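You operate a simulated robot arm through the tools that you are given. There is no shell and no other tool. Be economical: measure what you need, move in short steps, check, and stop when the job is done.

Carry out the task below with a simulated two-armed robot. There is one attempt and no reset: what you move stays moved.

TASK
Put one of the label cards from the top of the grey workbench on the top board of the black rack. Pick up the 229 mm green sleeve from the top of the grey workbench with one hand, pass it to the other hand and put it on the deck of the short pallet. Do these in any order.

Only the result counts: the job must be done as asked and must still hold three seconds after the hand-in. Knocking over, shifting, dropping, spilling or breaking anything else fails it.

THE ROBOT
Two 7-joint arms with two-finger parallel grippers on one trunk, on a base that drives. Base frame: it is fixed to the floor where the robot stands at the start and does not move with it; the origin is under the middle of the robot, x ahead of it, y to its left, z up; the surface under the hand at the start is at about z = 850. Units: mm, degrees, N and s.
The left shoulder is at the start at [71, 156, 1005], the right one opposite. Places, roughly: deck of the short pallet [-1300, -800, 100]; label card [1250, 250, 750]; top board of the black rack [4800, -100, 1500]. Payload 3.91 kg a hand.
The tool frame of a hand sits at the grasp point between the pads (the TCP): z along the fingers, y along the line on which they close. The tips reach 30 mm beyond it. Largest opening 110 mm; finger width 20, thickness 10; the body of the gripper, 48 by 112 mm, starts 55 mm behind the TCP.
Orientation is that of the tool frame in the base frame, as a unit quaternion [x, y, z, w]. With the fingers straight down and closing along the base's y, the tool's x points along the base's -x, its y along +y and its z along -z.

THE INTERFACE
- The arms move only by the tool apply_moves. It takes "left_motion", "right_motion" or both (then of equal length, played together; a hand with none holds still); each is a list that holds one entry, the list of rows, each a list of 7 numbers: the shift along the base's x, y, z in m, then the turn, a rotation vector about the base's x, y, z in degrees, then the finger opening in m, from 0 to 0.11. In form: [[[x, y, z, rx, ry, rz, gripper], ...]]. A call has 1 to 10 rows; each row is the pose to reach, as a shift and turn from the pose commanded when the call began. A row lasts 0.2 s, in which the tool goes at most 50 mm and 8.6 degrees; a call with a longer step from one row to the next is refused whole, and so is a gripper value outside its range. Where a pose cannot be reached the arm comes as near as it can. A force on the tool above 40 N (or 10 N above the force at the start of the call, whichever is more), or a blocked arm, ends the call early, and 0.2 s more pass. The fingers move at their own pace (about 108 mm/s each) and stop on an object; they squeeze with about 21 N. The grip force told is the motor's: it shows also when the fingers shut on nothing. Time passes only in rows, and 0.2 s behind the last, so rows that repeat a pose let the fingers close. It gives the time, the measured TCP pose, the force on the tool (base axes), the opening and the grip force at its end, in the units of the frame above (readings bear some noise), with the torque about the TCP (base axes, N m) and any sound that the robot's microphone picked up.
- Cameras (640 x 400 px; columns grow to the right, rows downward): "scene" is now at [128.3, 48.1, 1250.6]; the picture's right is [0.52, -0.85, -0.00], its down [-0.34, -0.21, -0.92] and it looks along [0.78, 0.48, -0.40] (base axes); focal length 270 px, centre (320, 200). "left" rides on the left gripper at [72, -17, -103] in its tool frame; the picture's right is [0.23, 0.97, 0.00], its down [-0.76, 0.18, -0.62] and it looks along [-0.61, 0.14, 0.78] (tool axes); focal length 222 px, centre (320, 200). "right" rides on the right gripper at [72, 17, -103] in its tool frame; the picture's right is [-0.23, 0.97, 0.00], its down [-0.76, -0.18, -0.62] and it looks along [-0.61, -0.14, 0.78] (tool axes); focal length 222 px, centre (320, 200). There is no depth. A picture from a camera that has moved, and an enlarged one, comes with that camera's place and axes in the base frame and with its lens.
- camera(camera): a new picture of that camera. It takes no simulated time.
- slide_trunk(by): slides the trunk up (or, below 0, down) by that many mm; the arms and the scene camera ride with it, the base frame stays. It gives what a move gives, with no picture.
- drive_base(legs): drives the robot by 1 to 6 legs, each [ahead, left, turn to the left] in mm, mm and degrees, along the robot's own axes; the way and the turn of a leg run together, so that a leg with both is an arc; at most 1500 mm and 180 degrees a leg. The arms and the cameras ride along, it lands a little off, and it stops where it bumps. It gives what a move gives.
- pan_tilt(pan, tilt): turns the head with the scene camera to pan (to the left, within 86 degrees either way) and tilt (down, from -29 to 69), counted from straight ahead of the robot. It gives what a move gives.
- enlarge(camera, box): a new picture of the part [left, top, right, bottom] of that camera's present view, enlarged. It takes no simulated time.
- finish_job(): hands the job in; it is judged then, once.

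Go step by step. Nothing tells you exact positions but the pictures and the camera data: compare them with the known pose of the tool, close in by small moves and look again before you grip or let go. The budget is 165 turns and 122 pictures, counting those below and the enlarged ones. Unless the task says otherwise, let go and move clear before handing in, and close with one line.

The tools are called after "Request:" as a command line: name --argument value ..., lists and objects as JSON in quotes. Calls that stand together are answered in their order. apply_moves: Moves the arms, as the interface text tells. Its arguments: {"type":"object","properties":{"left_motion":{"type":"array","items":{"type":"array","items":{"type":"array","items":{"type":"number"}}}},"right_motion":{"type":"array","items":{"type":"array","items":{"type":"array","items":{"type":"number"}}}}},"required":[]} The other tools are called the same way: slide_trunk (by) slides the trunk up or down; drive_base (legs) drives the base; pan_tilt (pan, tilt) turns the head that bears the scene camera; camera (camera) takes a picture; enlarge (camera, box) takes an enlarged picture of a part of a camera's view; finish_job () hands the job in.

At the start:

```text
t: 0.0
left_tcp_pos: [629.0, 531.7, 1172.0]
left_tcp_rot: [0.001, 1.0, -0.001, 0.0]
left_ft_force: [0.8, 0.0, 0.1]
left_moment: [0.03, 0.02, -0.01]
left_finger_gap: 110.2
left_gripper_force: 0.0
right_tcp_pos: [738.3, -36.6, 1172.7]
right_tcp_rot: [0.0, 1.0, 0.0, 0.0]
right_ft_force: [-0.3, -0.2, -0.9]
right_moment: [-0.01, 0.03, -0.01]
right_finger_gap: 110.1
right_gripper_force: 0.1
trunk travel left (down, up): [-450.0, 490.0]
robot x, y, heading: [1.9, 0.4, -0.1]
head pan, tilt: [31.6, 23.2]
```

scene: 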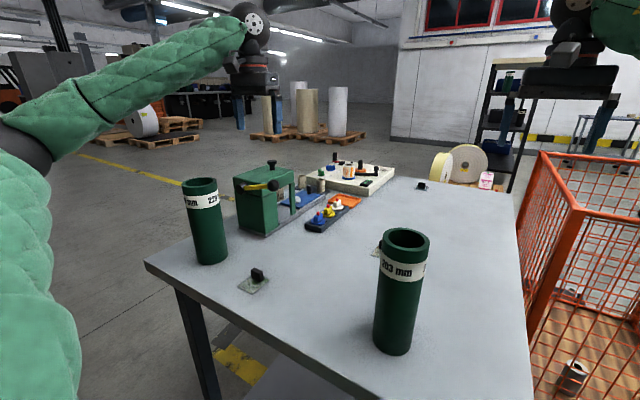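
right: 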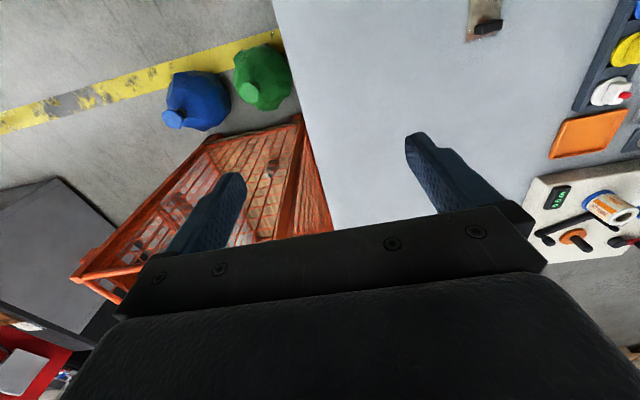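
left: 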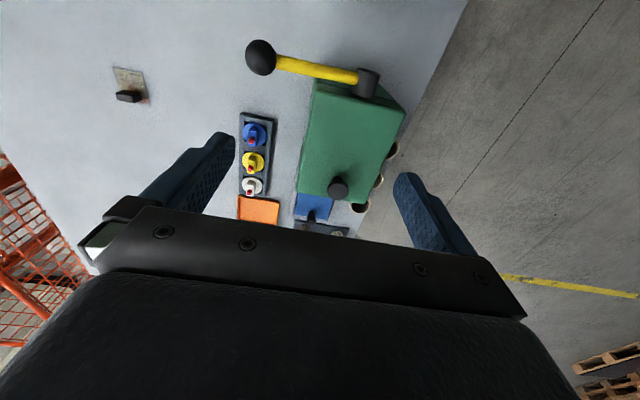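

I see a grey bench with two green sleeves: one labelled 203 mm and one that looks like 229 mm. A few cards with knobs lie beside them, so I'll enlarge the view to check.

Request:
enlarge --camera "scene" --box '[160, 150, 320, 310]'

Request:
enlarge --camera "scene" --box '[340, 150, 500, 250]'

Request:
enlarge --camera "scene" --box '[440, 50, 640, 200]'

```text
2.50 times, centred on (240, 230) of scene
camera zoom: at [128.3, 48.1, 1250.6], right [0.52, -0.85, 0.0], down [-0.34, -0.21, -0.92], along [0.78, 0.48, -0.4], focal length 674 px, centre (520, 125)
```

zoom: 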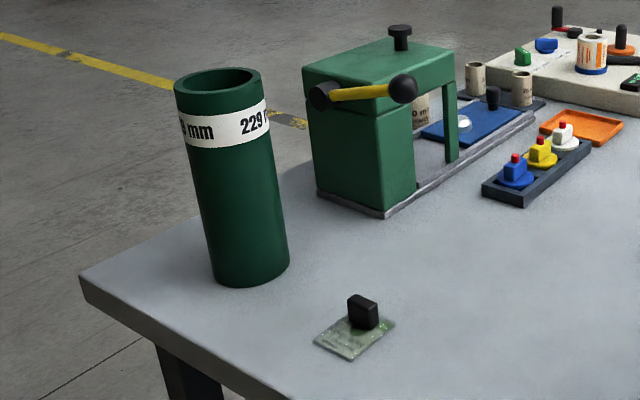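

```text
4.00 times, centred on (420, 200) of scene
camera zoom: at [128.3, 48.1, 1250.6], right [0.52, -0.85, 0.0], down [-0.34, -0.21, -0.92], along [0.78, 0.48, -0.4], focal length 1079 px, centre (-80, 200)
```

zoom: 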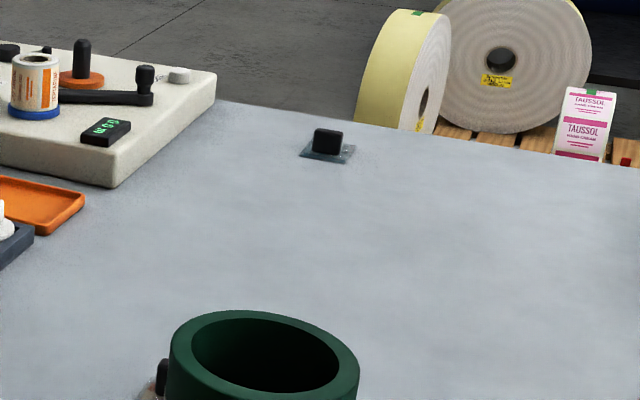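

```text
2.67 times, centred on (540, 125) of scene
camera zoom: at [128.3, 48.1, 1250.6], right [0.52, -0.85, 0.0], down [-0.34, -0.21, -0.92], along [0.78, 0.48, -0.4], focal length 719 px, centre (-267, 400)
```

zoom: 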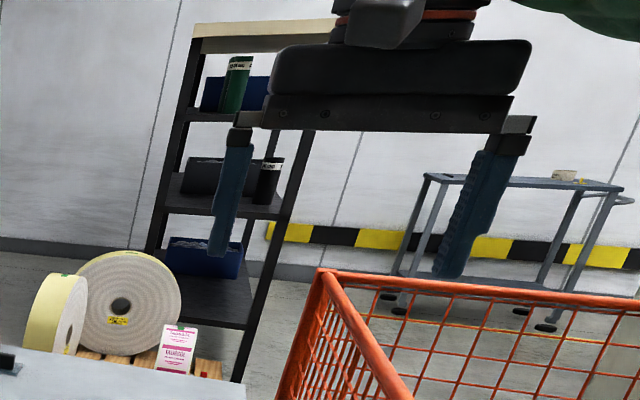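

The left-hand sleeve reads 229 mm. By triangulation it stands at about [471, 576], with the bench at about 850 and the sleeve top near 1050. I'm moving the left hand over it to check.

Request:
apply_moves --left_motion '[[[-0.04, 0.011, 0, 0, 0, 0, 0.11], [-0.08, 0.022, 0, 0, 0, 0, 0.11], [-0.12, 0.033, 0, 0, 0, 0, 0.11], [-0.158, 0.044, 0, 0, 0, 0, 0.11], [-0.158, 0.044, 0, 0, 0, 0, 0.11]]]'

Request:
camera --camera "left"

Request:
camera --camera "scene"

```text
t: 1.2
left_tcp_pos: [512.6, 554.8, 1163.1]
left_tcp_rot: [0.0, 1.0, -0.001, 0.0]
left_ft_force: [0.1, -0.4, -0.6]
left_moment: [-0.03, 0.01, 0.02]
left_finger_gap: 110.0
left_gripper_force: 0.0
left hand out of reach, approached as far as the arm can: row 3, 4, 5
right_tcp_pos: [739.5, -34.5, 1172.4]
right_tcp_rot: [0.0, 1.0, 0.0, -0.001]
right_ft_force: [-0.2, 0.7, 0.9]
right_moment: [0.01, -0.02, -0.01]
right_finger_gap: 109.8
right_gripper_force: 0.0
trunk travel left (down, up): [-450.0, 490.0]
robot x, y, heading: [-2.7, -0.2, -0.3]
head pan, tilt: [31.6, 23.2]
```

```text
115 pictures are left
camera left: at [440.5, 537.1, 1267.8], right [-0.23, 0.97, 0.0], down [0.76, 0.18, 0.62], along [0.61, 0.14, -0.78], focal length 222 px, centre (320, 200)
```

left: 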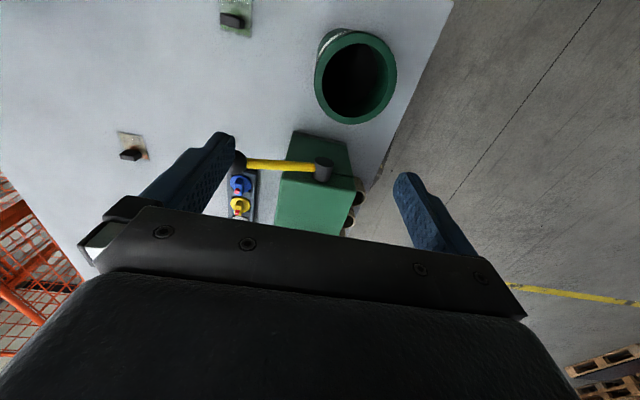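

```text
114 pictures are left
camera scene: at [129.2, 49.2, 1250.2], right [0.52, -0.85, 0.0], down [-0.34, -0.21, -0.92], along [0.78, 0.48, -0.4], focal length 270 px, centre (320, 200)
```

scene: 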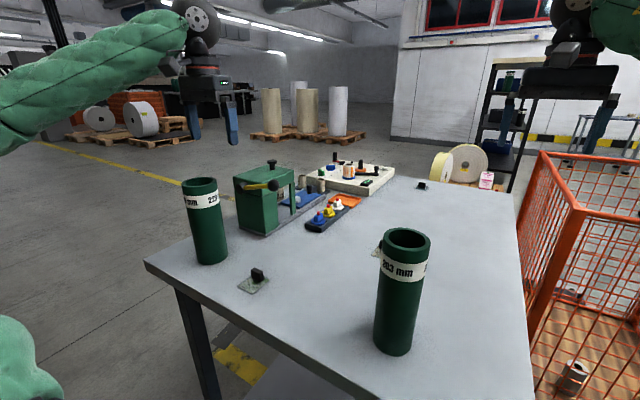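

The wrist and scene views agree: the sleeve is at about [470, 574], top near 1050. It's too close to the robot for the arm, so I'm backing the base 150 mm.

Request:
drive_base --legs '[[-150, 0, 0]]'

```text
t: 2.6
left_tcp_pos: [361.0, 553.9, 1165.3]
left_tcp_rot: [-0.001, 1.0, 0.0, 0.002]
left_ft_force: [-0.1, -0.3, -0.5]
left_moment: [-0.02, -0.05, 0.01]
left_finger_gap: 110.2
left_gripper_force: 0.0
right_tcp_pos: [588.5, -36.7, 1175.4]
right_tcp_rot: [0.0, 1.0, 0.0, 0.001]
right_ft_force: [0.6, -0.6, 1.1]
right_moment: [0.01, -0.01, 0.01]
right_finger_gap: 109.8
right_gripper_force: 0.1
trunk travel left (down, up): [-450.0, 490.0]
robot x, y, heading: [-146.6, -2.2, 0.4]
head pan, tilt: [31.6, 23.2]
```

Request:
apply_moves --left_motion '[[[0.036, 0.007, 0, 0, 0, 0, 0.11], [0.072, 0.014, 0, 0, 0, 0, 0.11], [0.109, 0.02, 0, 0, 0, 0, 0.11], [0.109, 0.02, 0, 0, 0, 0, 0.11]]]'

Request:
camera --camera "left"

Request:
camera --camera "scene"

```text
t: 3.6
left_tcp_pos: [469.6, 574.6, 1165.9]
left_tcp_rot: [-0.001, 1.0, 0.001, 0.001]
left_ft_force: [-0.7, -0.5, 0.6]
left_moment: [0.01, -0.01, 0.03]
left_finger_gap: 109.9
left_gripper_force: 0.0
right_tcp_pos: [587.2, -35.6, 1176.6]
right_tcp_rot: [0.0, 1.0, -0.001, 0.001]
right_ft_force: [-0.7, 1.0, -0.2]
right_moment: [-0.01, -0.01, -0.01]
right_finger_gap: 110.0
right_gripper_force: 0.1
trunk travel left (down, up): [-450.0, 490.0]
robot x, y, heading: [-148.2, 0.4, 0.3]
head pan, tilt: [31.6, 23.2]
```

```text
113 pictures are left
camera left: at [396.9, 556.4, 1269.8], right [-0.23, 0.97, 0.0], down [0.76, 0.18, 0.62], along [0.61, 0.14, -0.78], focal length 222 px, centre (320, 200)
```

left: 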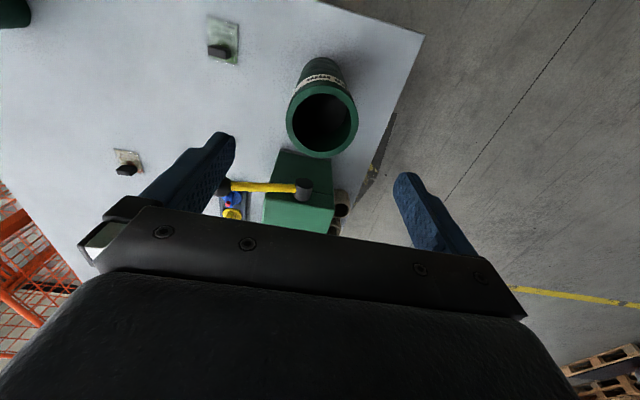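

```text
112 pictures are left
camera scene: at [-23.0, 48.1, 1250.9], right [0.53, -0.85, 0.0], down [-0.33, -0.21, -0.92], along [0.78, 0.48, -0.39], focal length 270 px, centre (320, 200)
```

scene: 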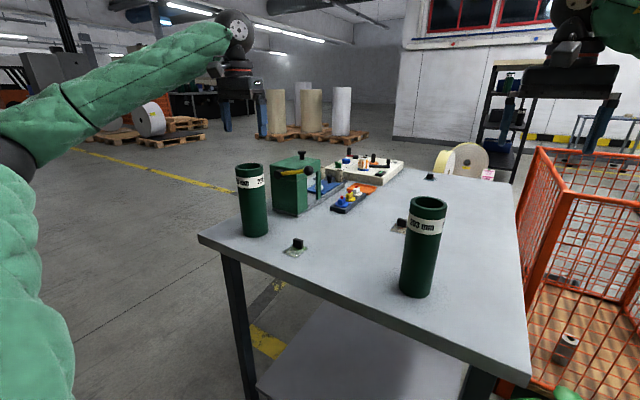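

The sleeve top sits right under the TCP. I'm descending to grip about 75 mm of it.

Request:
apply_moves --left_motion '[[[0, 0.001, -0.04, 0, 0, 0, 0.11], [0, 0.001, -0.08, 0, 0, 0, 0.11], [0, 0.001, -0.12, 0, 0, 0, 0.11], [0, 0.001, -0.155, 0, 0, 0, 0.11], [0, 0.001, -0.155, 0, 0, 0, 0.11]]]'

Request:
camera --camera "left"

Request:
camera --camera "scene"

```text
t: 4.8
left_tcp_pos: [470.2, 575.7, 1009.7]
left_tcp_rot: [-0.001, 1.0, 0.0, 0.001]
left_ft_force: [-0.1, 0.2, 0.9]
left_moment: [0.0, 0.01, -0.01]
left_finger_gap: 110.1
left_gripper_force: 0.1
right_tcp_pos: [588.3, -35.3, 1174.2]
right_tcp_rot: [-0.001, 1.0, 0.001, 0.001]
right_ft_force: [0.0, -1.1, 0.4]
right_moment: [0.0, 0.03, 0.0]
right_finger_gap: 109.8
right_gripper_force: 0.2
trunk travel left (down, up): [-450.0, 490.0]
robot x, y, heading: [-153.8, 0.7, 0.3]
head pan, tilt: [31.6, 23.2]
```

```text
111 pictures are left
camera left: at [397.9, 557.3, 1114.8], right [-0.23, 0.97, 0.0], down [0.76, 0.18, 0.62], along [0.61, 0.14, -0.78], focal length 222 px, centre (320, 200)
```

left: 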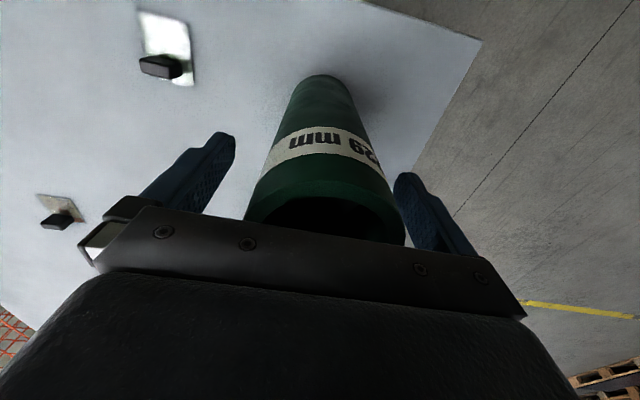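

```text
110 pictures are left
camera scene: at [-21.8, 47.7, 1250.8], right [0.53, -0.85, 0.0], down [-0.34, -0.21, -0.92], along [0.78, 0.48, -0.39], focal length 270 px, centre (320, 200)
```

scene: 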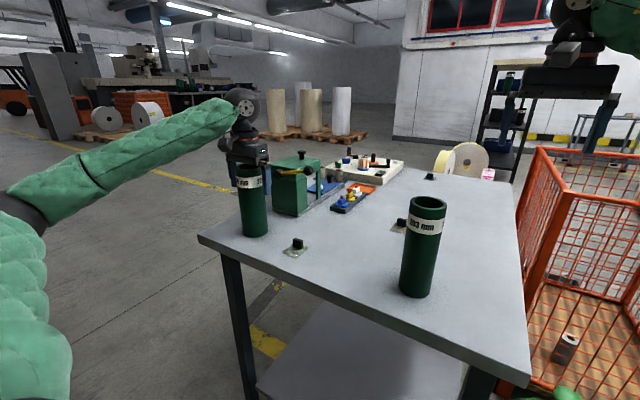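

The fingers straddle the sleeve, so I'm closing.

Request:
apply_moves --left_motion '[[[0, 0, 0, 0, 0, 0, 0.085], [0, 0, 0, 0, 0, 0, 0.06], [0, 0, 0, 0, 0, 0, 0.04], [0, 0, 0, 0, 0, 0, 0.04], [0, 0, 0, 0, 0, 0, 0.04]]]'

```text
t: 6.0
left_tcp_pos: [469.9, 575.3, 1010.8]
left_tcp_rot: [-0.001, 1.0, 0.0, 0.0]
left_ft_force: [-1.0, -0.3, 1.0]
left_moment: [-0.05, 0.14, -0.02]
left_finger_gap: 71.2
left_gripper_force: 20.6
right_tcp_pos: [590.1, -35.6, 1173.5]
right_tcp_rot: [-0.001, 1.0, 0.0, 0.0]
right_ft_force: [0.2, 0.0, 0.3]
right_moment: [0.05, 0.04, 0.02]
right_finger_gap: 110.1
right_gripper_force: 0.0
trunk travel left (down, up): [-450.0, 490.0]
robot x, y, heading: [-147.7, -4.6, 0.1]
head pan, tilt: [31.6, 23.2]
```

It's gripped at 71 mm, so I'm lifting 200 mm, clear of the bench.

Request:
apply_moves --left_motion '[[[0, 0, 0.02, 0, 0, 0, 0.04], [0, 0, 0.06, 0, 0, 0, 0.04], [0, 0, 0.1, 0, 0, 0, 0.04], [0, 0, 0.14, 0, 0, 0, 0.04], [0, 0, 0.18, 0, 0, 0, 0.04], [0, 0, 0.2, 0, 0, 0, 0.04]]]'

Request:
camera --camera "left"

```text
t: 7.4
left_tcp_pos: [468.9, 575.2, 1212.1]
left_tcp_rot: [0.0, 1.0, 0.0, 0.001]
left_ft_force: [-2.6, 0.3, 2.4]
left_moment: [0.02, -0.17, -0.01]
left_finger_gap: 71.1
left_gripper_force: 20.8
right_tcp_pos: [588.3, -34.7, 1173.3]
right_tcp_rot: [-0.001, 1.0, 0.0, 0.0]
right_ft_force: [-0.3, 0.9, -0.4]
right_moment: [-0.03, -0.01, -0.01]
right_finger_gap: 109.9
right_gripper_force: 0.1
trunk travel left (down, up): [-450.0, 490.0]
robot x, y, heading: [-149.6, 1.0, 0.1]
head pan, tilt: [31.6, 23.2]
```

```text
109 pictures are left
camera left: at [397.0, 557.0, 1315.8], right [-0.23, 0.97, 0.0], down [0.76, 0.18, 0.62], along [0.61, 0.14, -0.78], focal length 222 px, centre (320, 200)
```

left: 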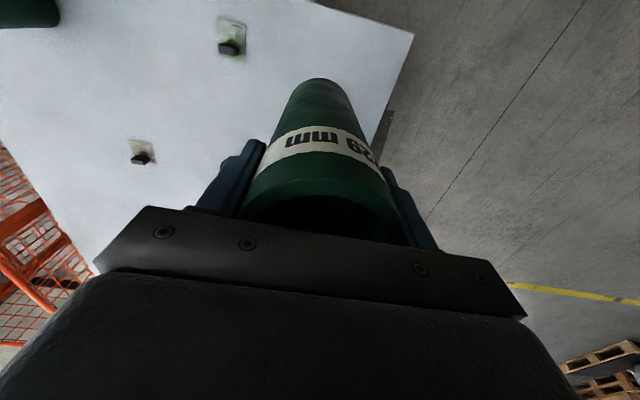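

The sleeve is held. I'm backing off a bit and looking right for obstacles and the pallet.

Request:
drive_base --legs '[[-300, 0, 0]]'

Request:
pan_tilt --pan -86 --tilt 30

Request:
camera --camera "scene"

```text
t: 9.4
left_tcp_pos: [164.2, 575.5, 1209.8]
left_tcp_rot: [-0.002, 1.0, -0.001, 0.0]
left_ft_force: [0.2, -0.3, -4.1]
left_moment: [0.0, -0.03, -0.02]
left_finger_gap: 71.1
left_gripper_force: 20.9
right_tcp_pos: [283.4, -34.6, 1174.7]
right_tcp_rot: [-0.002, 1.0, 0.0, 0.001]
right_ft_force: [-0.1, -0.3, -0.1]
right_moment: [0.01, -0.04, -0.01]
right_finger_gap: 110.0
right_gripper_force: 0.1
trunk travel left (down, up): [-450.0, 490.0]
robot x, y, heading: [-451.5, -0.4, 0.2]
head pan, tilt: [31.6, 23.2]
```

```text
t: 11.4
left_tcp_pos: [166.3, 575.4, 1208.7]
left_tcp_rot: [-0.002, 1.0, 0.001, -0.001]
left_ft_force: [0.7, 0.4, -4.5]
left_moment: [-0.03, 0.02, 0.0]
left_finger_gap: 70.9
left_gripper_force: 21.3
right_tcp_pos: [285.2, -34.8, 1174.0]
right_tcp_rot: [-0.001, 1.0, 0.0, 0.0]
right_ft_force: [-0.8, 0.4, -0.8]
right_moment: [0.0, 0.0, -0.02]
right_finger_gap: 110.1
right_gripper_force: 0.2
trunk travel left (down, up): [-450.0, 490.0]
robot x, y, heading: [-455.6, -2.3, 0.3]
head pan, tilt: [-85.9, 30.0]
```

```text
108 pictures are left
camera scene: at [-397.5, -91.1, 1239.8], right [-1.0, -0.08, 0.0], down [-0.04, 0.5, -0.87], along [0.06, -0.86, -0.5], focal length 270 px, centre (320, 200)
```

scene: 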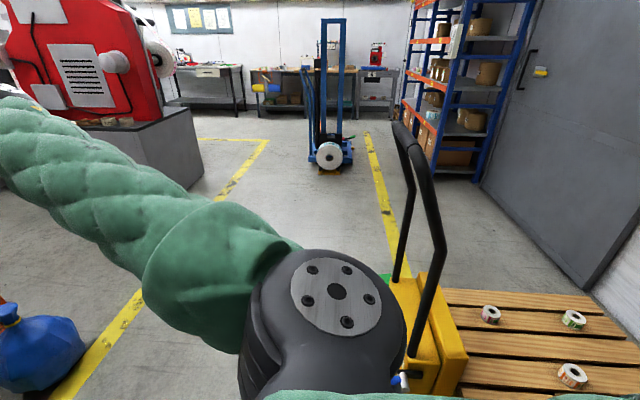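

The short pallet is behind and to the right, with a pallet jack beside it. I'll do the handover here in free space: the left hand turns to point right, the right hand turns to point left, and they meet coaxially on the sleeve.

Request:
apply_moves --left_motion '[[[0, -0.04, 0, -8.5, 0, 0, 0.04], [0, -0.08, 0, -17, 0, 0, 0.04], [0, -0.12, 0, -25.5, 0, 0, 0.04], [0, -0.16, 0, -34, 0, 0, 0.04], [0, -0.2, 0, -42.5, 0, 0, 0.04], [0, -0.24, 0, -51, 0, 0, 0.04], [0, -0.28, 0, -59.5, 0, 0, 0.04], [0, -0.32, 0, -68, 0, 0, 0.04], [0, -0.36, 0, -76.5, 0, 0, 0.04], [0, -0.4, 0, -85, 0, 0, 0.04]]]' --right_motion '[[[-0.012, -0.03, 0.0035, 8.5, 0, 0, 0.11], [-0.024, -0.06, 0.007, 17, 0, 0, 0.11], [-0.036, -0.09, 0.0105, 25.5, 0, 0, 0.11], [-0.048, -0.12, 0.014, 34, 0, 0, 0.11], [-0.06, -0.15, 0.0175, 42.5, 0, 0, 0.11], [-0.072, -0.18, 0.021, 51, 0, 0, 0.11], [-0.084, -0.21, 0.0245, 59.5, 0, 0, 0.11], [-0.096, -0.24, 0.028, 68, 0, 0, 0.11], [-0.108, -0.27, 0.0315, 76.5, 0, 0, 0.11], [-0.12, -0.3, 0.035, 85, 0, 0, 0.11]]]'

Request:
pan_tilt --pan 0 --tilt 15

Request:
camera --camera "scene"

Request:
camera --camera "right"

```text
t: 13.6
left_tcp_pos: [164.7, 175.9, 1209.4]
left_tcp_rot: [-0.003, 0.736, -0.677, -0.001]
left_ft_force: [-0.6, -1.3, -4.3]
left_moment: [0.28, 0.03, 0.0]
left_finger_gap: 71.1
left_gripper_force: 21.2
right_tcp_pos: [166.3, -334.3, 1207.8]
right_tcp_rot: [-0.001, 0.737, 0.676, 0.0]
right_ft_force: [0.1, 0.1, 0.5]
right_moment: [0.03, -0.03, 0.02]
right_finger_gap: 110.1
right_gripper_force: 0.2
trunk travel left (down, up): [-450.0, 490.0]
robot x, y, heading: [-453.7, -1.2, 0.1]
head pan, tilt: [-85.9, 30.0]
```

```text
t: 15.2
left_tcp_pos: [165.7, 176.3, 1209.3]
left_tcp_rot: [-0.003, 0.738, -0.675, -0.001]
left_ft_force: [-0.9, -0.1, -4.4]
left_moment: [0.29, 0.02, 0.0]
left_finger_gap: 71.2
left_gripper_force: 21.0
right_tcp_pos: [164.6, -333.3, 1208.5]
right_tcp_rot: [-0.001, 0.737, 0.676, 0.001]
right_ft_force: [-0.4, 0.0, 0.3]
right_moment: [-0.02, 0.02, 0.01]
right_finger_gap: 110.0
right_gripper_force: 0.1
trunk travel left (down, up): [-450.0, 490.0]
robot x, y, heading: [-452.1, -2.2, 0.3]
head pan, tilt: [0.0, 15.0]
```

```text
107 pictures are left
camera scene: at [-310.8, -1.1, 1263.9], right [0.0, -1.0, 0.0], down [-0.26, 0.0, -0.97], along [0.97, 0.0, -0.26], focal length 270 px, centre (320, 200)
```

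scene: 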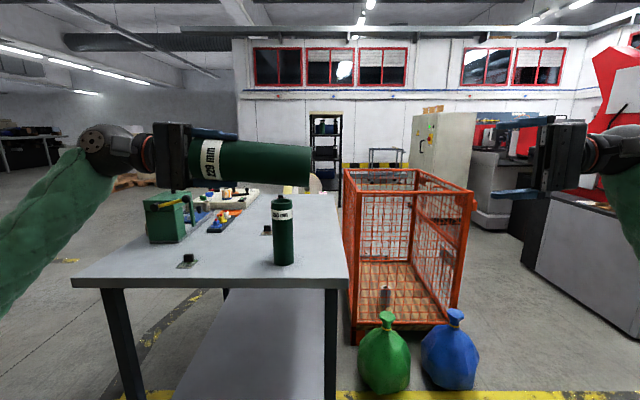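

```text
106 pictures are left
camera right: at [92.7, -436.1, 1235.1], right [0.22, 0.09, 0.97], down [0.76, -0.64, -0.12], along [0.61, 0.77, -0.21], focal length 222 px, centre (320, 200)
```

right: 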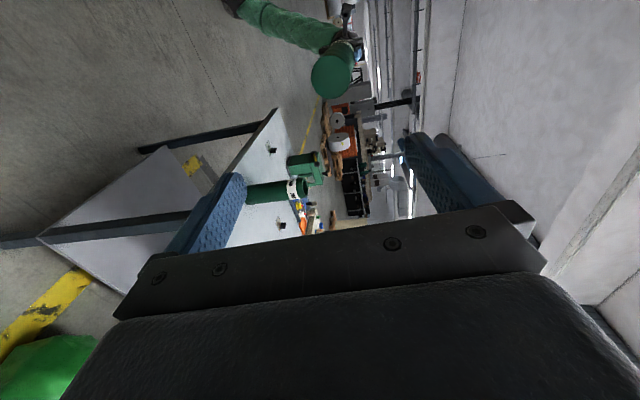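

The geometry works well. I'm finishing the last 5° of turn and bringing the hands nearer.

Request:
apply_moves --left_motion '[[[0, -0.035, 0, -5, 0, 0, 0.04], [0, -0.07, 0, -5, 0, 0, 0.04], [0, -0.1, 0, -5, 0, 0, 0.04], [0, -0.1, 0, -5, 0, 0, 0.04]]]' --right_motion '[[[0, 0.045, 0, 5, 0, 0, 0.11], [0, 0.09, 0, 5, 0, 0, 0.11], [0, 0.133, 0, 5, 0, 0, 0.11], [0, 0.133, 0, 5, 0, 0, 0.11]]]'

Request:
camera --camera "scene"

Request:
camera --camera "right"

```text
t: 16.2
left_tcp_pos: [165.1, 76.9, 1209.4]
left_tcp_rot: [0.003, -0.707, 0.707, 0.0]
left_ft_force: [0.3, 0.2, -4.4]
left_moment: [0.26, 0.01, 0.0]
left_finger_gap: 70.9
left_gripper_force: 20.2
right_tcp_pos: [164.0, -202.3, 1209.2]
right_tcp_rot: [0.0, 0.708, 0.706, 0.003]
right_ft_force: [0.2, 0.8, 0.4]
right_moment: [-0.02, -0.01, 0.0]
right_finger_gap: 109.9
right_gripper_force: 0.0
trunk travel left (down, up): [-450.0, 490.0]
robot x, y, heading: [-453.0, -2.6, 0.5]
head pan, tilt: [0.0, 15.0]
```

```text
105 pictures are left
camera scene: at [-311.5, -1.1, 1264.1], right [0.0, -1.0, 0.0], down [-0.26, 0.0, -0.97], along [0.97, 0.0, -0.26], focal length 270 px, centre (320, 200)
```

scene: 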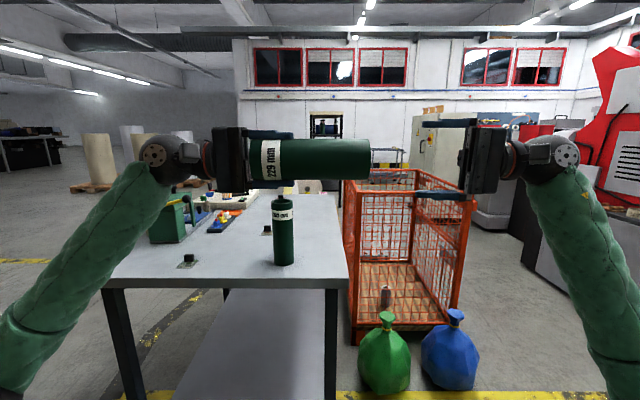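

```text
104 pictures are left
camera right: at [92.5, -305.5, 1226.5], right [0.22, 0.0, 0.97], down [0.76, -0.62, -0.18], along [0.61, 0.78, -0.14], focal length 222 px, centre (320, 200)
```

right: 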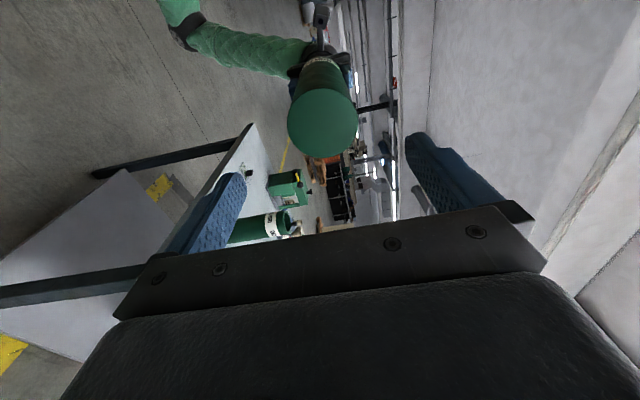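

The end is on axis, so I'm advancing the right hand 155 mm over the sleeve.

Request:
apply_moves --right_motion '[[[0, 0.04, 0, 0, 0, 0, 0.11], [0, 0.08, 0, 0, 0, 0, 0.11], [0, 0.12, 0, 0, 0, 0, 0.11], [0, 0.155, 0, 0, 0, 0, 0.11], [0, 0.155, 0, 0, 0, 0, 0.11]]]'

Request:
camera --camera "scene"

```text
t: 17.4
left_tcp_pos: [165.1, 76.4, 1209.2]
left_tcp_rot: [-0.003, 0.707, -0.707, -0.001]
left_ft_force: [0.4, 0.1, -5.1]
left_moment: [0.26, 0.03, -0.01]
left_finger_gap: 71.2
left_gripper_force: 21.0
right_tcp_pos: [165.0, -47.8, 1209.8]
right_tcp_rot: [0.0, 0.707, 0.707, 0.002]
right_ft_force: [0.4, -0.8, -0.5]
right_moment: [0.05, 0.0, -0.01]
right_finger_gap: 109.9
right_gripper_force: 0.1
trunk travel left (down, up): [-450.0, 490.0]
robot x, y, heading: [-454.7, -2.9, 0.1]
head pan, tilt: [0.0, 15.0]
```

```text
103 pictures are left
camera scene: at [-310.9, -1.3, 1264.0], right [0.0, -1.0, 0.0], down [-0.26, 0.0, -0.97], along [0.97, 0.0, -0.26], focal length 270 px, centre (320, 200)
```

scene: 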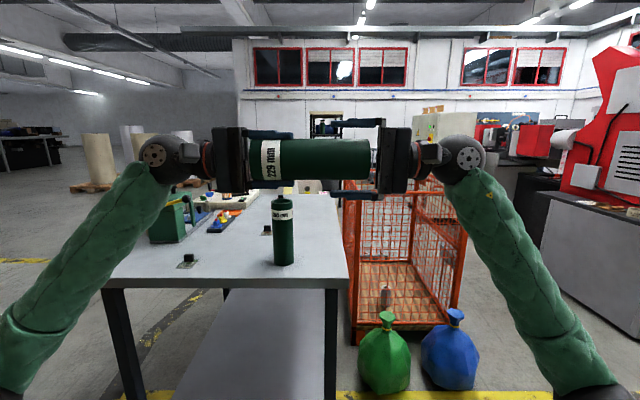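

Everything is aligned, so I'm closing the right hand, then opening the left.

Request:
apply_moves --right_motion '[[[0, 0, 0, 0, 0, 0, 0.085], [0, 0, 0, 0, 0, 0, 0.06], [0, 0, 0, 0, 0, 0, 0.04], [0, 0, 0, 0, 0, 0, 0.04], [0, 0, 0, 0, 0, 0, 0.04]]]'

```text
t: 18.6
left_tcp_pos: [166.5, 76.2, 1209.3]
left_tcp_rot: [-0.003, 0.707, -0.707, -0.001]
left_ft_force: [0.0, -2.8, -7.6]
left_moment: [0.43, -0.12, 0.2]
left_finger_gap: 71.0
left_gripper_force: 20.9
right_tcp_pos: [165.2, -47.2, 1208.4]
right_tcp_rot: [-0.001, 0.707, 0.707, 0.001]
right_ft_force: [0.6, 2.5, 2.3]
right_moment: [0.22, 0.19, -0.2]
right_finger_gap: 71.2
right_gripper_force: 20.8
trunk travel left (down, up): [-450.0, 490.0]
robot x, y, heading: [-457.0, -3.6, 0.2]
head pan, tilt: [0.0, 15.0]
```

Request:
apply_moves --left_motion '[[[0, 0, 0, 0, 0, 0, 0.08], [0, 0, 0, 0, 0, 0, 0.11], [0, 0, 0, 0, 0, 0, 0.11], [0, 0.04, 0, 0, 0, 0, 0.11], [0, 0.08, 0, 0, 0, 0, 0.11], [0, 0.12, 0, 0, 0, 0, 0.11], [0, 0.16, 0, 0, 0, 0, 0.11], [0, 0.2, 0, 0, 0, 0, 0.11]]]'

Request:
camera --camera "scene"

```text
t: 20.4
left_tcp_pos: [165.8, 277.4, 1210.1]
left_tcp_rot: [0.002, -0.706, 0.708, 0.001]
left_ft_force: [0.8, 0.2, 0.2]
left_moment: [0.0, -0.01, 0.01]
left_finger_gap: 109.9
left_gripper_force: 0.2
right_tcp_pos: [164.1, -46.3, 1208.3]
right_tcp_rot: [0.0, 0.707, 0.707, 0.003]
right_ft_force: [-0.8, 0.6, 0.2]
right_moment: [-0.24, 0.02, -0.03]
right_finger_gap: 70.9
right_gripper_force: 20.8
trunk travel left (down, up): [-450.0, 490.0]
robot x, y, heading: [-456.1, -2.4, 0.3]
head pan, tilt: [0.0, 15.0]
```

```text
102 pictures are left
camera scene: at [-311.0, -0.5, 1264.0], right [0.0, -1.0, 0.0], down [-0.26, 0.0, -0.97], along [0.97, 0.0, -0.26], focal length 270 px, centre (320, 200)
```

scene: 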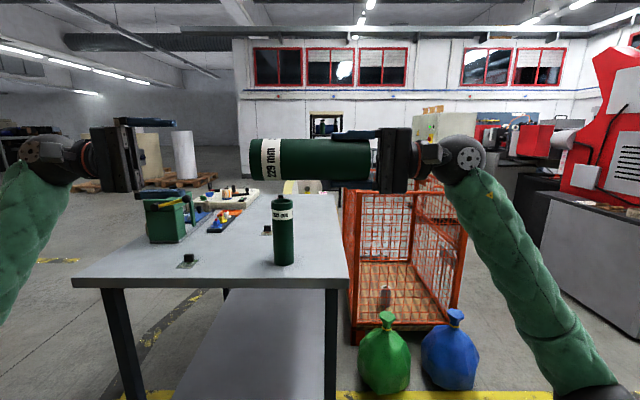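

The handover is done. I'm turning both hands back to point down, holding the sleeve in the right.

Request:
apply_moves --left_motion '[[[0, 0.02, 0, 8.5, 0, 0, 0.11], [0, 0.04, 0, 17, 0, 0, 0.11], [0, 0.06, 0, 25.5, 0, 0, 0.11], [0, 0.08, 0, 34, 0, 0, 0.11], [0, 0.1, 0, 42.5, 0, 0, 0.11], [0, 0.12, 0, 51, 0, 0, 0.11], [0, 0.14, 0, 59.5, 0, 0, 0.11], [0, 0.16, 0, 68, 0, 0, 0.11], [0, 0.18, 0, 76.5, 0, 0, 0.11], [0, 0.2, 0, 85, 0, 0, 0.11]]]' --right_motion '[[[0, -0.02, 0, -8.5, 0, 0, 0.04], [0, -0.04, 0, -17, 0, 0, 0.04], [0, -0.06, 0, -25.5, 0, 0, 0.04], [0, -0.08, 0, -34, 0, 0, 0.04], [0, -0.1, 0, -42.5, 0, 0, 0.04], [0, -0.12, 0, -51, 0, 0, 0.04], [0, -0.14, 0, -59.5, 0, 0, 0.04], [0, -0.16, 0, -68, 0, 0, 0.04], [0, -0.18, 0, -76.5, 0, 0, 0.04], [0, -0.2, 0, -85, 0, 0, 0.04]]]'

Request:
apply_moves --left_motion '[[[0, 0, 0, 5, 0, 0, 0.11], [0, 0, 0, 5, 0, 0, 0.11]]]' --right_motion '[[[0, 0, 0, -5, 0, 0, 0.04], [0, 0, 0, -5, 0, 0, 0.04]]]'

Request:
drive_base --legs '[[0, 0, -40]]'

Request:
pan_tilt --pan -86 --tilt 35

Request:
camera --camera "scene"

```text
t: 22.8
left_tcp_pos: [181.0, 477.3, 1150.7]
left_tcp_rot: [-0.005, 0.998, -0.044, -0.054]
left_ft_force: [0.3, -0.2, 1.2]
left_moment: [0.01, -0.02, 0.01]
left_finger_gap: 109.9
left_gripper_force: 0.0
right_tcp_pos: [163.2, -247.6, 1208.9]
right_tcp_rot: [-0.003, 0.999, 0.044, 0.0]
right_ft_force: [-0.9, -0.2, 0.6]
right_moment: [-0.02, 0.02, 0.0]
right_finger_gap: 71.2
right_gripper_force: 20.9
trunk travel left (down, up): [-450.0, 490.0]
robot x, y, heading: [-452.9, 0.5, 0.3]
head pan, tilt: [0.0, 15.0]
stopped in row 10 (left hand): the arm was blocked; the commanded pose is now the measured one
```

```text
t: 23.4
left_tcp_pos: [183.9, 478.8, 1146.7]
left_tcp_rot: [-0.007, 0.998, 0.0, -0.055]
left_ft_force: [0.3, 0.4, -0.6]
left_moment: [-0.01, 0.02, 0.02]
left_finger_gap: 109.9
left_gripper_force: 0.1
right_tcp_pos: [167.8, -245.0, 1207.7]
right_tcp_rot: [-0.003, 1.0, -0.001, -0.003]
right_ft_force: [0.9, 0.4, 0.4]
right_moment: [0.02, 0.04, -0.02]
right_finger_gap: 71.1
right_gripper_force: 21.5
trunk travel left (down, up): [-450.0, 490.0]
robot x, y, heading: [-452.7, -0.6, 0.2]
head pan, tilt: [0.0, 15.0]
```

```text
t: 25.7
left_tcp_pos: [340.2, -43.3, 1148.8]
left_tcp_rot: [0.334, 0.941, 0.018, -0.051]
left_ft_force: [0.1, -0.7, 1.2]
left_moment: [0.03, -0.01, 0.0]
left_finger_gap: 109.7
left_gripper_force: 0.1
right_tcp_pos: [-136.4, -585.6, 1207.8]
right_tcp_rot: [0.339, 0.941, 0.0, -0.001]
right_ft_force: [0.5, 1.2, -0.3]
right_moment: [0.02, 0.03, 0.03]
right_finger_gap: 71.0
right_gripper_force: 20.8
trunk travel left (down, up): [-450.0, 490.0]
robot x, y, heading: [-455.0, -0.4, -39.6]
head pan, tilt: [0.0, 15.0]
```

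```text
t: 27.3
left_tcp_pos: [342.1, -41.9, 1148.5]
left_tcp_rot: [0.334, 0.941, 0.018, -0.051]
left_ft_force: [0.8, 0.6, 0.1]
left_moment: [0.01, 0.01, -0.02]
left_finger_gap: 110.1
left_gripper_force: 0.0
right_tcp_pos: [-136.9, -585.5, 1206.8]
right_tcp_rot: [0.339, 0.941, 0.0, -0.001]
right_ft_force: [-0.6, 0.4, -0.1]
right_moment: [0.03, 0.03, 0.01]
right_finger_gap: 71.2
right_gripper_force: 21.2
trunk travel left (down, up): [-450.0, 490.0]
robot x, y, heading: [-454.7, -1.1, -39.7]
head pan, tilt: [-85.9, 35.0]
```

```text
101 pictures are left
camera scene: at [-467.1, -105.5, 1232.0], right [-0.81, 0.58, 0.0], down [0.33, 0.47, -0.82], along [-0.48, -0.67, -0.57], focal length 270 px, centre (320, 200)
```

scene: 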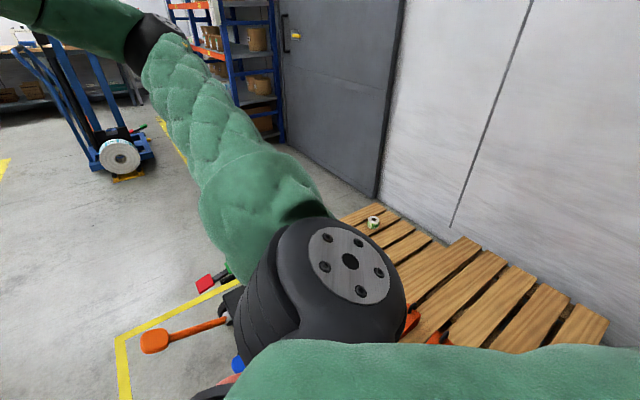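

The pallet area is partly hidden by the arm, and there seem to be two pallets. I'm raising the trunk for clearance and turning further to face them.

Request:
slide_trunk --by 250

Request:
drive_base --legs '[[0, 0, -50]]'

Request:
pan_tilt --pan -45 --tilt 40

Request:
camera --camera "scene"

Request:
camera --camera "right"

```text
t: 29.8
left_tcp_pos: [340.9, -43.4, 1398.2]
left_tcp_rot: [0.334, 0.941, 0.018, -0.051]
left_ft_force: [-0.4, -0.2, -0.2]
left_moment: [0.03, 0.0, -0.03]
left_finger_gap: 109.9
left_gripper_force: 0.1
right_tcp_pos: [-135.4, -586.4, 1458.3]
right_tcp_rot: [0.339, 0.941, 0.0, -0.001]
right_ft_force: [0.7, -0.9, -4.4]
right_moment: [0.0, 0.05, 0.03]
right_finger_gap: 71.1
right_gripper_force: 21.1
trunk travel left (down, up): [-700.0, 240.0]
robot x, y, heading: [-454.3, -2.4, -39.6]
head pan, tilt: [-85.9, 35.0]
```

```text
t: 32.5
left_tcp_pos: [21.9, -639.6, 1399.2]
left_tcp_rot: [0.702, 0.71, 0.037, -0.038]
left_ft_force: [0.0, 0.4, -0.2]
left_moment: [0.01, -0.02, 0.0]
left_finger_gap: 109.9
left_gripper_force: 0.0
right_tcp_pos: [-701.2, -618.9, 1457.7]
right_tcp_rot: [0.706, 0.708, 0.0, -0.001]
right_ft_force: [0.9, 0.6, -4.1]
right_moment: [0.04, 0.01, 0.02]
right_finger_gap: 71.0
right_gripper_force: 21.4
trunk travel left (down, up): [-700.0, 240.0]
robot x, y, heading: [-454.4, -0.5, -90.0]
head pan, tilt: [-85.9, 35.0]
```

```text
t: 33.6
left_tcp_pos: [23.7, -639.5, 1399.1]
left_tcp_rot: [0.702, 0.711, 0.038, -0.038]
left_ft_force: [0.9, 0.0, -0.1]
left_moment: [0.0, 0.0, 0.0]
left_finger_gap: 109.8
left_gripper_force: 0.1
right_tcp_pos: [-701.0, -619.4, 1458.3]
right_tcp_rot: [0.707, 0.708, -0.001, -0.002]
right_ft_force: [0.0, -0.2, -4.7]
right_moment: [0.06, -0.02, 0.01]
right_finger_gap: 71.1
right_gripper_force: 20.8
trunk travel left (down, up): [-700.0, 240.0]
robot x, y, heading: [-454.8, 0.8, -89.8]
head pan, tilt: [-45.0, 40.0]
```

```text
100 pictures are left
camera scene: at [-515.1, -112.6, 1474.4], right [-0.71, 0.71, 0.0], down [0.45, 0.46, -0.77], along [-0.54, -0.54, -0.64], focal length 270 px, centre (320, 200)
```

scene: 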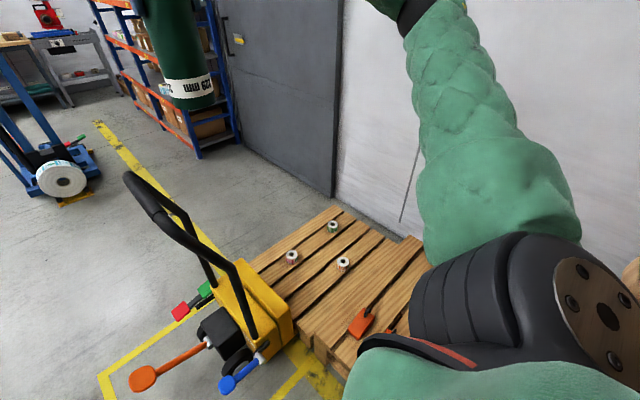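

```text
99 pictures are left
camera right: at [-683.2, -547.0, 1562.3], right [0.97, -0.22, 0.0], down [-0.17, -0.76, 0.62], along [-0.14, -0.61, -0.78], focal length 222 px, centre (320, 200)
```

right: 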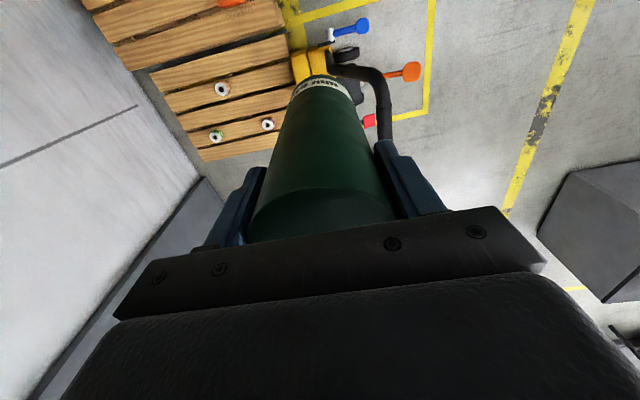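

Request:
enlarge --camera "scene" --box '[80, 150, 336, 400]'

Request:
enlarge --camera "right" --box '[120, 0, 440, 180]'

Request:
camera --camera "left"

```text
1.60 times, centred on (208, 275) of scene
camera zoom: at [-515.1, -112.6, 1474.4], right [-0.71, 0.71, 0.0], down [0.45, 0.46, -0.77], along [-0.54, -0.54, -0.64], focal length 432 px, centre (499, 80)
```

zoom: 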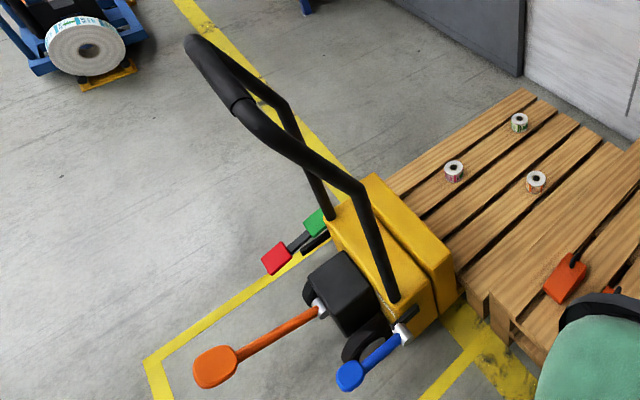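

```text
2.00 times, centred on (280, 90) of right
camera zoom: at [-683.2, -547.0, 1562.3], right [0.97, -0.22, 0.0], down [-0.17, -0.76, 0.62], along [-0.14, -0.61, -0.78], focal length 444 px, centre (400, 420)
```

zoom: 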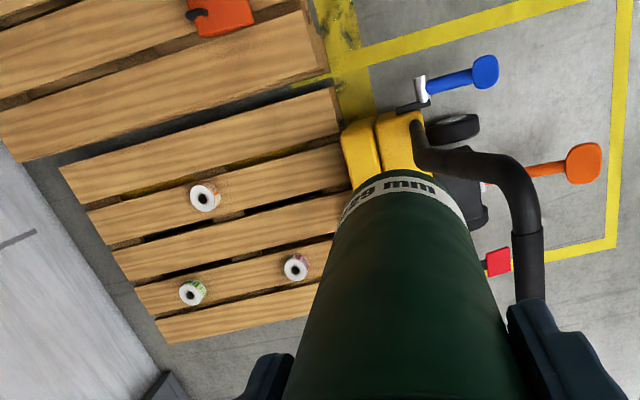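

```text
96 pictures are left
camera left: at [5.4, -579.6, 1511.1], right [0.97, 0.24, 0.02], down [0.19, -0.82, 0.54], along [0.15, -0.52, -0.84], focal length 222 px, centre (320, 200)
```

left: 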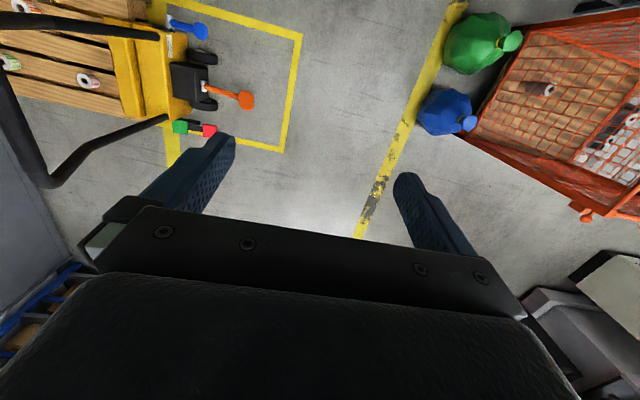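

The short pallet with the small rolls spans about x -1700…-870, y -1135…-560. The jack handle is around x -570…-760. I'm moving the sleeve over a clear spot near [-1020, -640], still high.

Request:
apply_moves --right_motion '[[[-0.045, -0.003, 0, 0, 0, 0, 0.04], [-0.09, -0.006, 0, 0, 0, 0, 0.04], [-0.135, -0.009, 0, 0, 0, 0, 0.04], [-0.18, -0.012, 0, 0, 0, 0, 0.04], [-0.225, -0.015, 0, 0, 0, 0, 0.04], [-0.27, -0.018, 0, 0, 0, 0, 0.04], [-0.318, -0.021, 0, 0, 0, 0, 0.04]]]'

Request:
camera --camera "right"

Request:
camera --camera "scene"

```text
t: 35.2
left_tcp_pos: [21.0, -638.9, 1401.5]
left_tcp_rot: [0.702, 0.711, 0.038, -0.038]
left_ft_force: [-0.3, 0.4, -0.8]
left_moment: [0.0, -0.02, -0.04]
left_finger_gap: 110.2
left_gripper_force: 0.2
right_tcp_pos: [-1021.3, -639.3, 1457.4]
right_tcp_rot: [0.706, 0.708, 0.001, -0.001]
right_ft_force: [-0.7, 0.0, -5.0]
right_moment: [0.05, -0.01, 0.04]
right_finger_gap: 71.0
right_gripper_force: 20.7
trunk travel left (down, up): [-700.0, 240.0]
robot x, y, heading: [-454.3, -2.0, -90.0]
head pan, tilt: [-45.0, 40.0]
```

```text
95 pictures are left
camera right: at [-1004.1, -567.5, 1562.0], right [0.97, -0.22, 0.0], down [-0.18, -0.76, 0.62], along [-0.14, -0.61, -0.78], focal length 222 px, centre (320, 200)
```

right: 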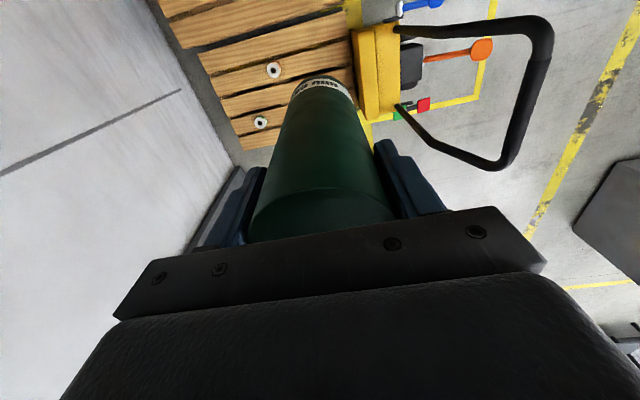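

```text
94 pictures are left
camera scene: at [-517.2, -111.9, 1474.4], right [-0.71, 0.71, 0.0], down [0.45, 0.46, -0.77], along [-0.54, -0.54, -0.64], focal length 270 px, centre (320, 200)
```

scene: 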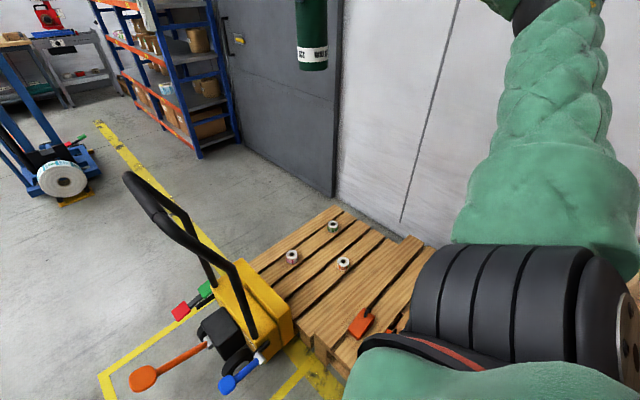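

Request:
enlarge --camera "scene" --box '[240, 190, 460, 400]'

Request:
enlarge --camera "right" --box '[150, 0, 400, 156]'

```text
1.90 times, centred on (350, 295) of scene
camera zoom: at [-517.2, -111.9, 1474.4], right [-0.71, 0.71, 0.0], down [0.45, 0.46, -0.77], along [-0.54, -0.54, -0.64], focal length 514 px, centre (263, 19)
```

zoom: 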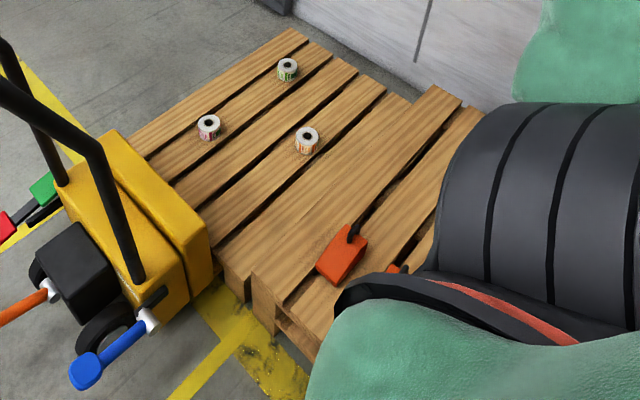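

```text
2.56 times, centred on (275, 78) of right
camera zoom: at [-1004.1, -567.5, 1562.0], right [0.97, -0.22, 0.0], down [-0.18, -0.76, 0.62], along [-0.14, -0.61, -0.78], focal length 569 px, centre (435, 512)
```

zoom: 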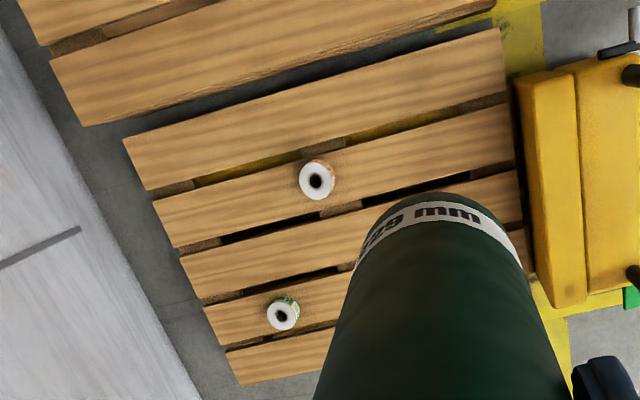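

The deck spot is clear. Before lowering I need to know what's under the right elbow, on the second pallet.

Request:
pan_tilt --pan -86 --tilt 55

Request:
camera --camera "scene"

```text
t: 36.3
left_tcp_pos: [22.2, -638.7, 1398.9]
left_tcp_rot: [0.702, 0.71, 0.037, -0.037]
left_ft_force: [0.4, 0.1, 0.0]
left_moment: [0.0, 0.01, 0.01]
left_finger_gap: 109.7
left_gripper_force: 0.0
right_tcp_pos: [-1019.8, -638.4, 1457.4]
right_tcp_rot: [0.707, 0.707, 0.0, -0.001]
right_ft_force: [-0.3, -0.4, -3.5]
right_moment: [-0.01, -0.03, 0.02]
right_finger_gap: 71.1
right_gripper_force: 20.8
trunk travel left (down, up): [-700.0, 240.0]
robot x, y, heading: [-457.3, 4.6, -90.0]
head pan, tilt: [-85.9, 55.0]
```

```text
91 pictures are left
camera scene: at [-527.7, -57.6, 1453.8], right [-0.07, 1.0, 0.0], down [0.82, 0.06, -0.57], along [-0.57, -0.04, -0.82], focal length 270 px, centre (320, 200)
```

scene: 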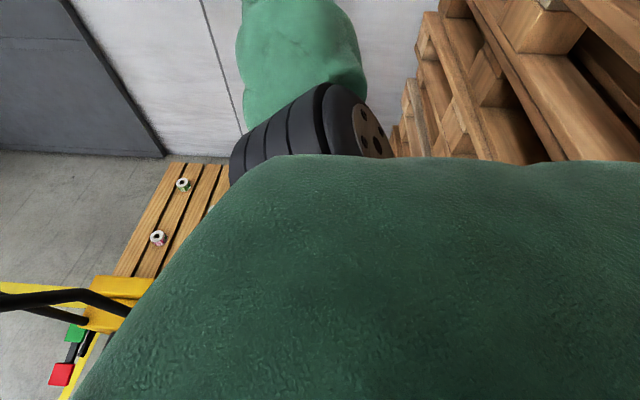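

A tall pallet stack stands right beside the elbow, so lowering here is risky. I'll go round to the open floor on the pallet's far (-y) side and approach from there. First I'm tucking the right hand in and driving along the free corridor.

Request:
apply_moves --right_motion '[[[0.045, 0, 0, 0, 0, 0, 0.04], [0.09, 0, 0, 0, 0, 0, 0.04], [0.135, 0, 0, 0, 0, 0, 0.04], [0.18, 0, 0, 0, 0, 0, 0.04], [0.225, 0, 0, 0, 0, 0, 0.04], [0.27, 0, 0, 0, 0, 0, 0.04], [0.315, 0, 0, 0, 0, 0, 0.04]]]'

Request:
drive_base --legs '[[500, 605, 0]]'

Request:
pan_tilt --pan 0 --tilt 30

Request:
camera --camera "scene"

```text
t: 37.9
left_tcp_pos: [24.2, -640.8, 1397.3]
left_tcp_rot: [0.702, 0.71, 0.038, -0.039]
left_ft_force: [0.6, -0.6, 0.2]
left_moment: [0.0, 0.02, -0.01]
left_finger_gap: 110.1
left_gripper_force: 0.1
right_tcp_pos: [-701.1, -639.5, 1457.4]
right_tcp_rot: [0.706, 0.708, 0.0, -0.002]
right_ft_force: [0.0, 0.0, -4.9]
right_moment: [0.08, 0.03, -0.01]
right_finger_gap: 71.1
right_gripper_force: 21.0
trunk travel left (down, up): [-700.0, 240.0]
robot x, y, heading: [-452.0, -2.2, -89.8]
head pan, tilt: [-85.9, 55.0]
```

```text
t: 42.1
left_tcp_pos: [638.7, -1129.7, 1399.9]
left_tcp_rot: [0.699, 0.713, 0.038, -0.039]
left_ft_force: [0.5, -0.5, -0.1]
left_moment: [-0.02, 0.02, 0.0]
left_finger_gap: 110.1
left_gripper_force: 0.1
right_tcp_pos: [-87.0, -1136.9, 1458.4]
right_tcp_rot: [0.702, 0.712, 0.0, -0.001]
right_ft_force: [-0.4, 0.3, -4.6]
right_moment: [0.04, -0.02, -0.02]
right_finger_gap: 71.1
right_gripper_force: 20.8
trunk travel left (down, up): [-700.0, 240.0]
robot x, y, heading: [156.9, -495.3, -89.4]
head pan, tilt: [-85.9, 55.0]
```

```text
t: 43.7
left_tcp_pos: [639.2, -1130.6, 1398.8]
left_tcp_rot: [0.698, 0.714, 0.038, -0.039]
left_ft_force: [0.7, 0.6, -0.3]
left_moment: [0.02, -0.02, 0.02]
left_finger_gap: 109.9
left_gripper_force: 0.1
right_tcp_pos: [-87.7, -1137.9, 1458.9]
right_tcp_rot: [0.703, 0.711, 0.0, -0.002]
right_ft_force: [-0.3, 0.0, -5.0]
right_moment: [0.03, -0.03, 0.0]
right_finger_gap: 71.1
right_gripper_force: 20.9
trunk travel left (down, up): [-700.0, 240.0]
robot x, y, heading: [158.4, -496.5, -89.5]
head pan, tilt: [0.0, 30.0]
```

```text
90 pictures are left
camera scene: at [157.2, -638.1, 1489.7], right [-1.0, -0.01, 0.0], down [-0.01, 0.5, -0.87], along [0.01, -0.87, -0.5], focal length 270 px, centre (320, 200)
```

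scene: 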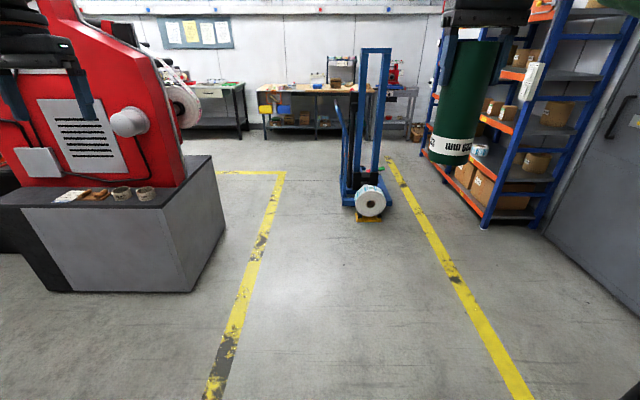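

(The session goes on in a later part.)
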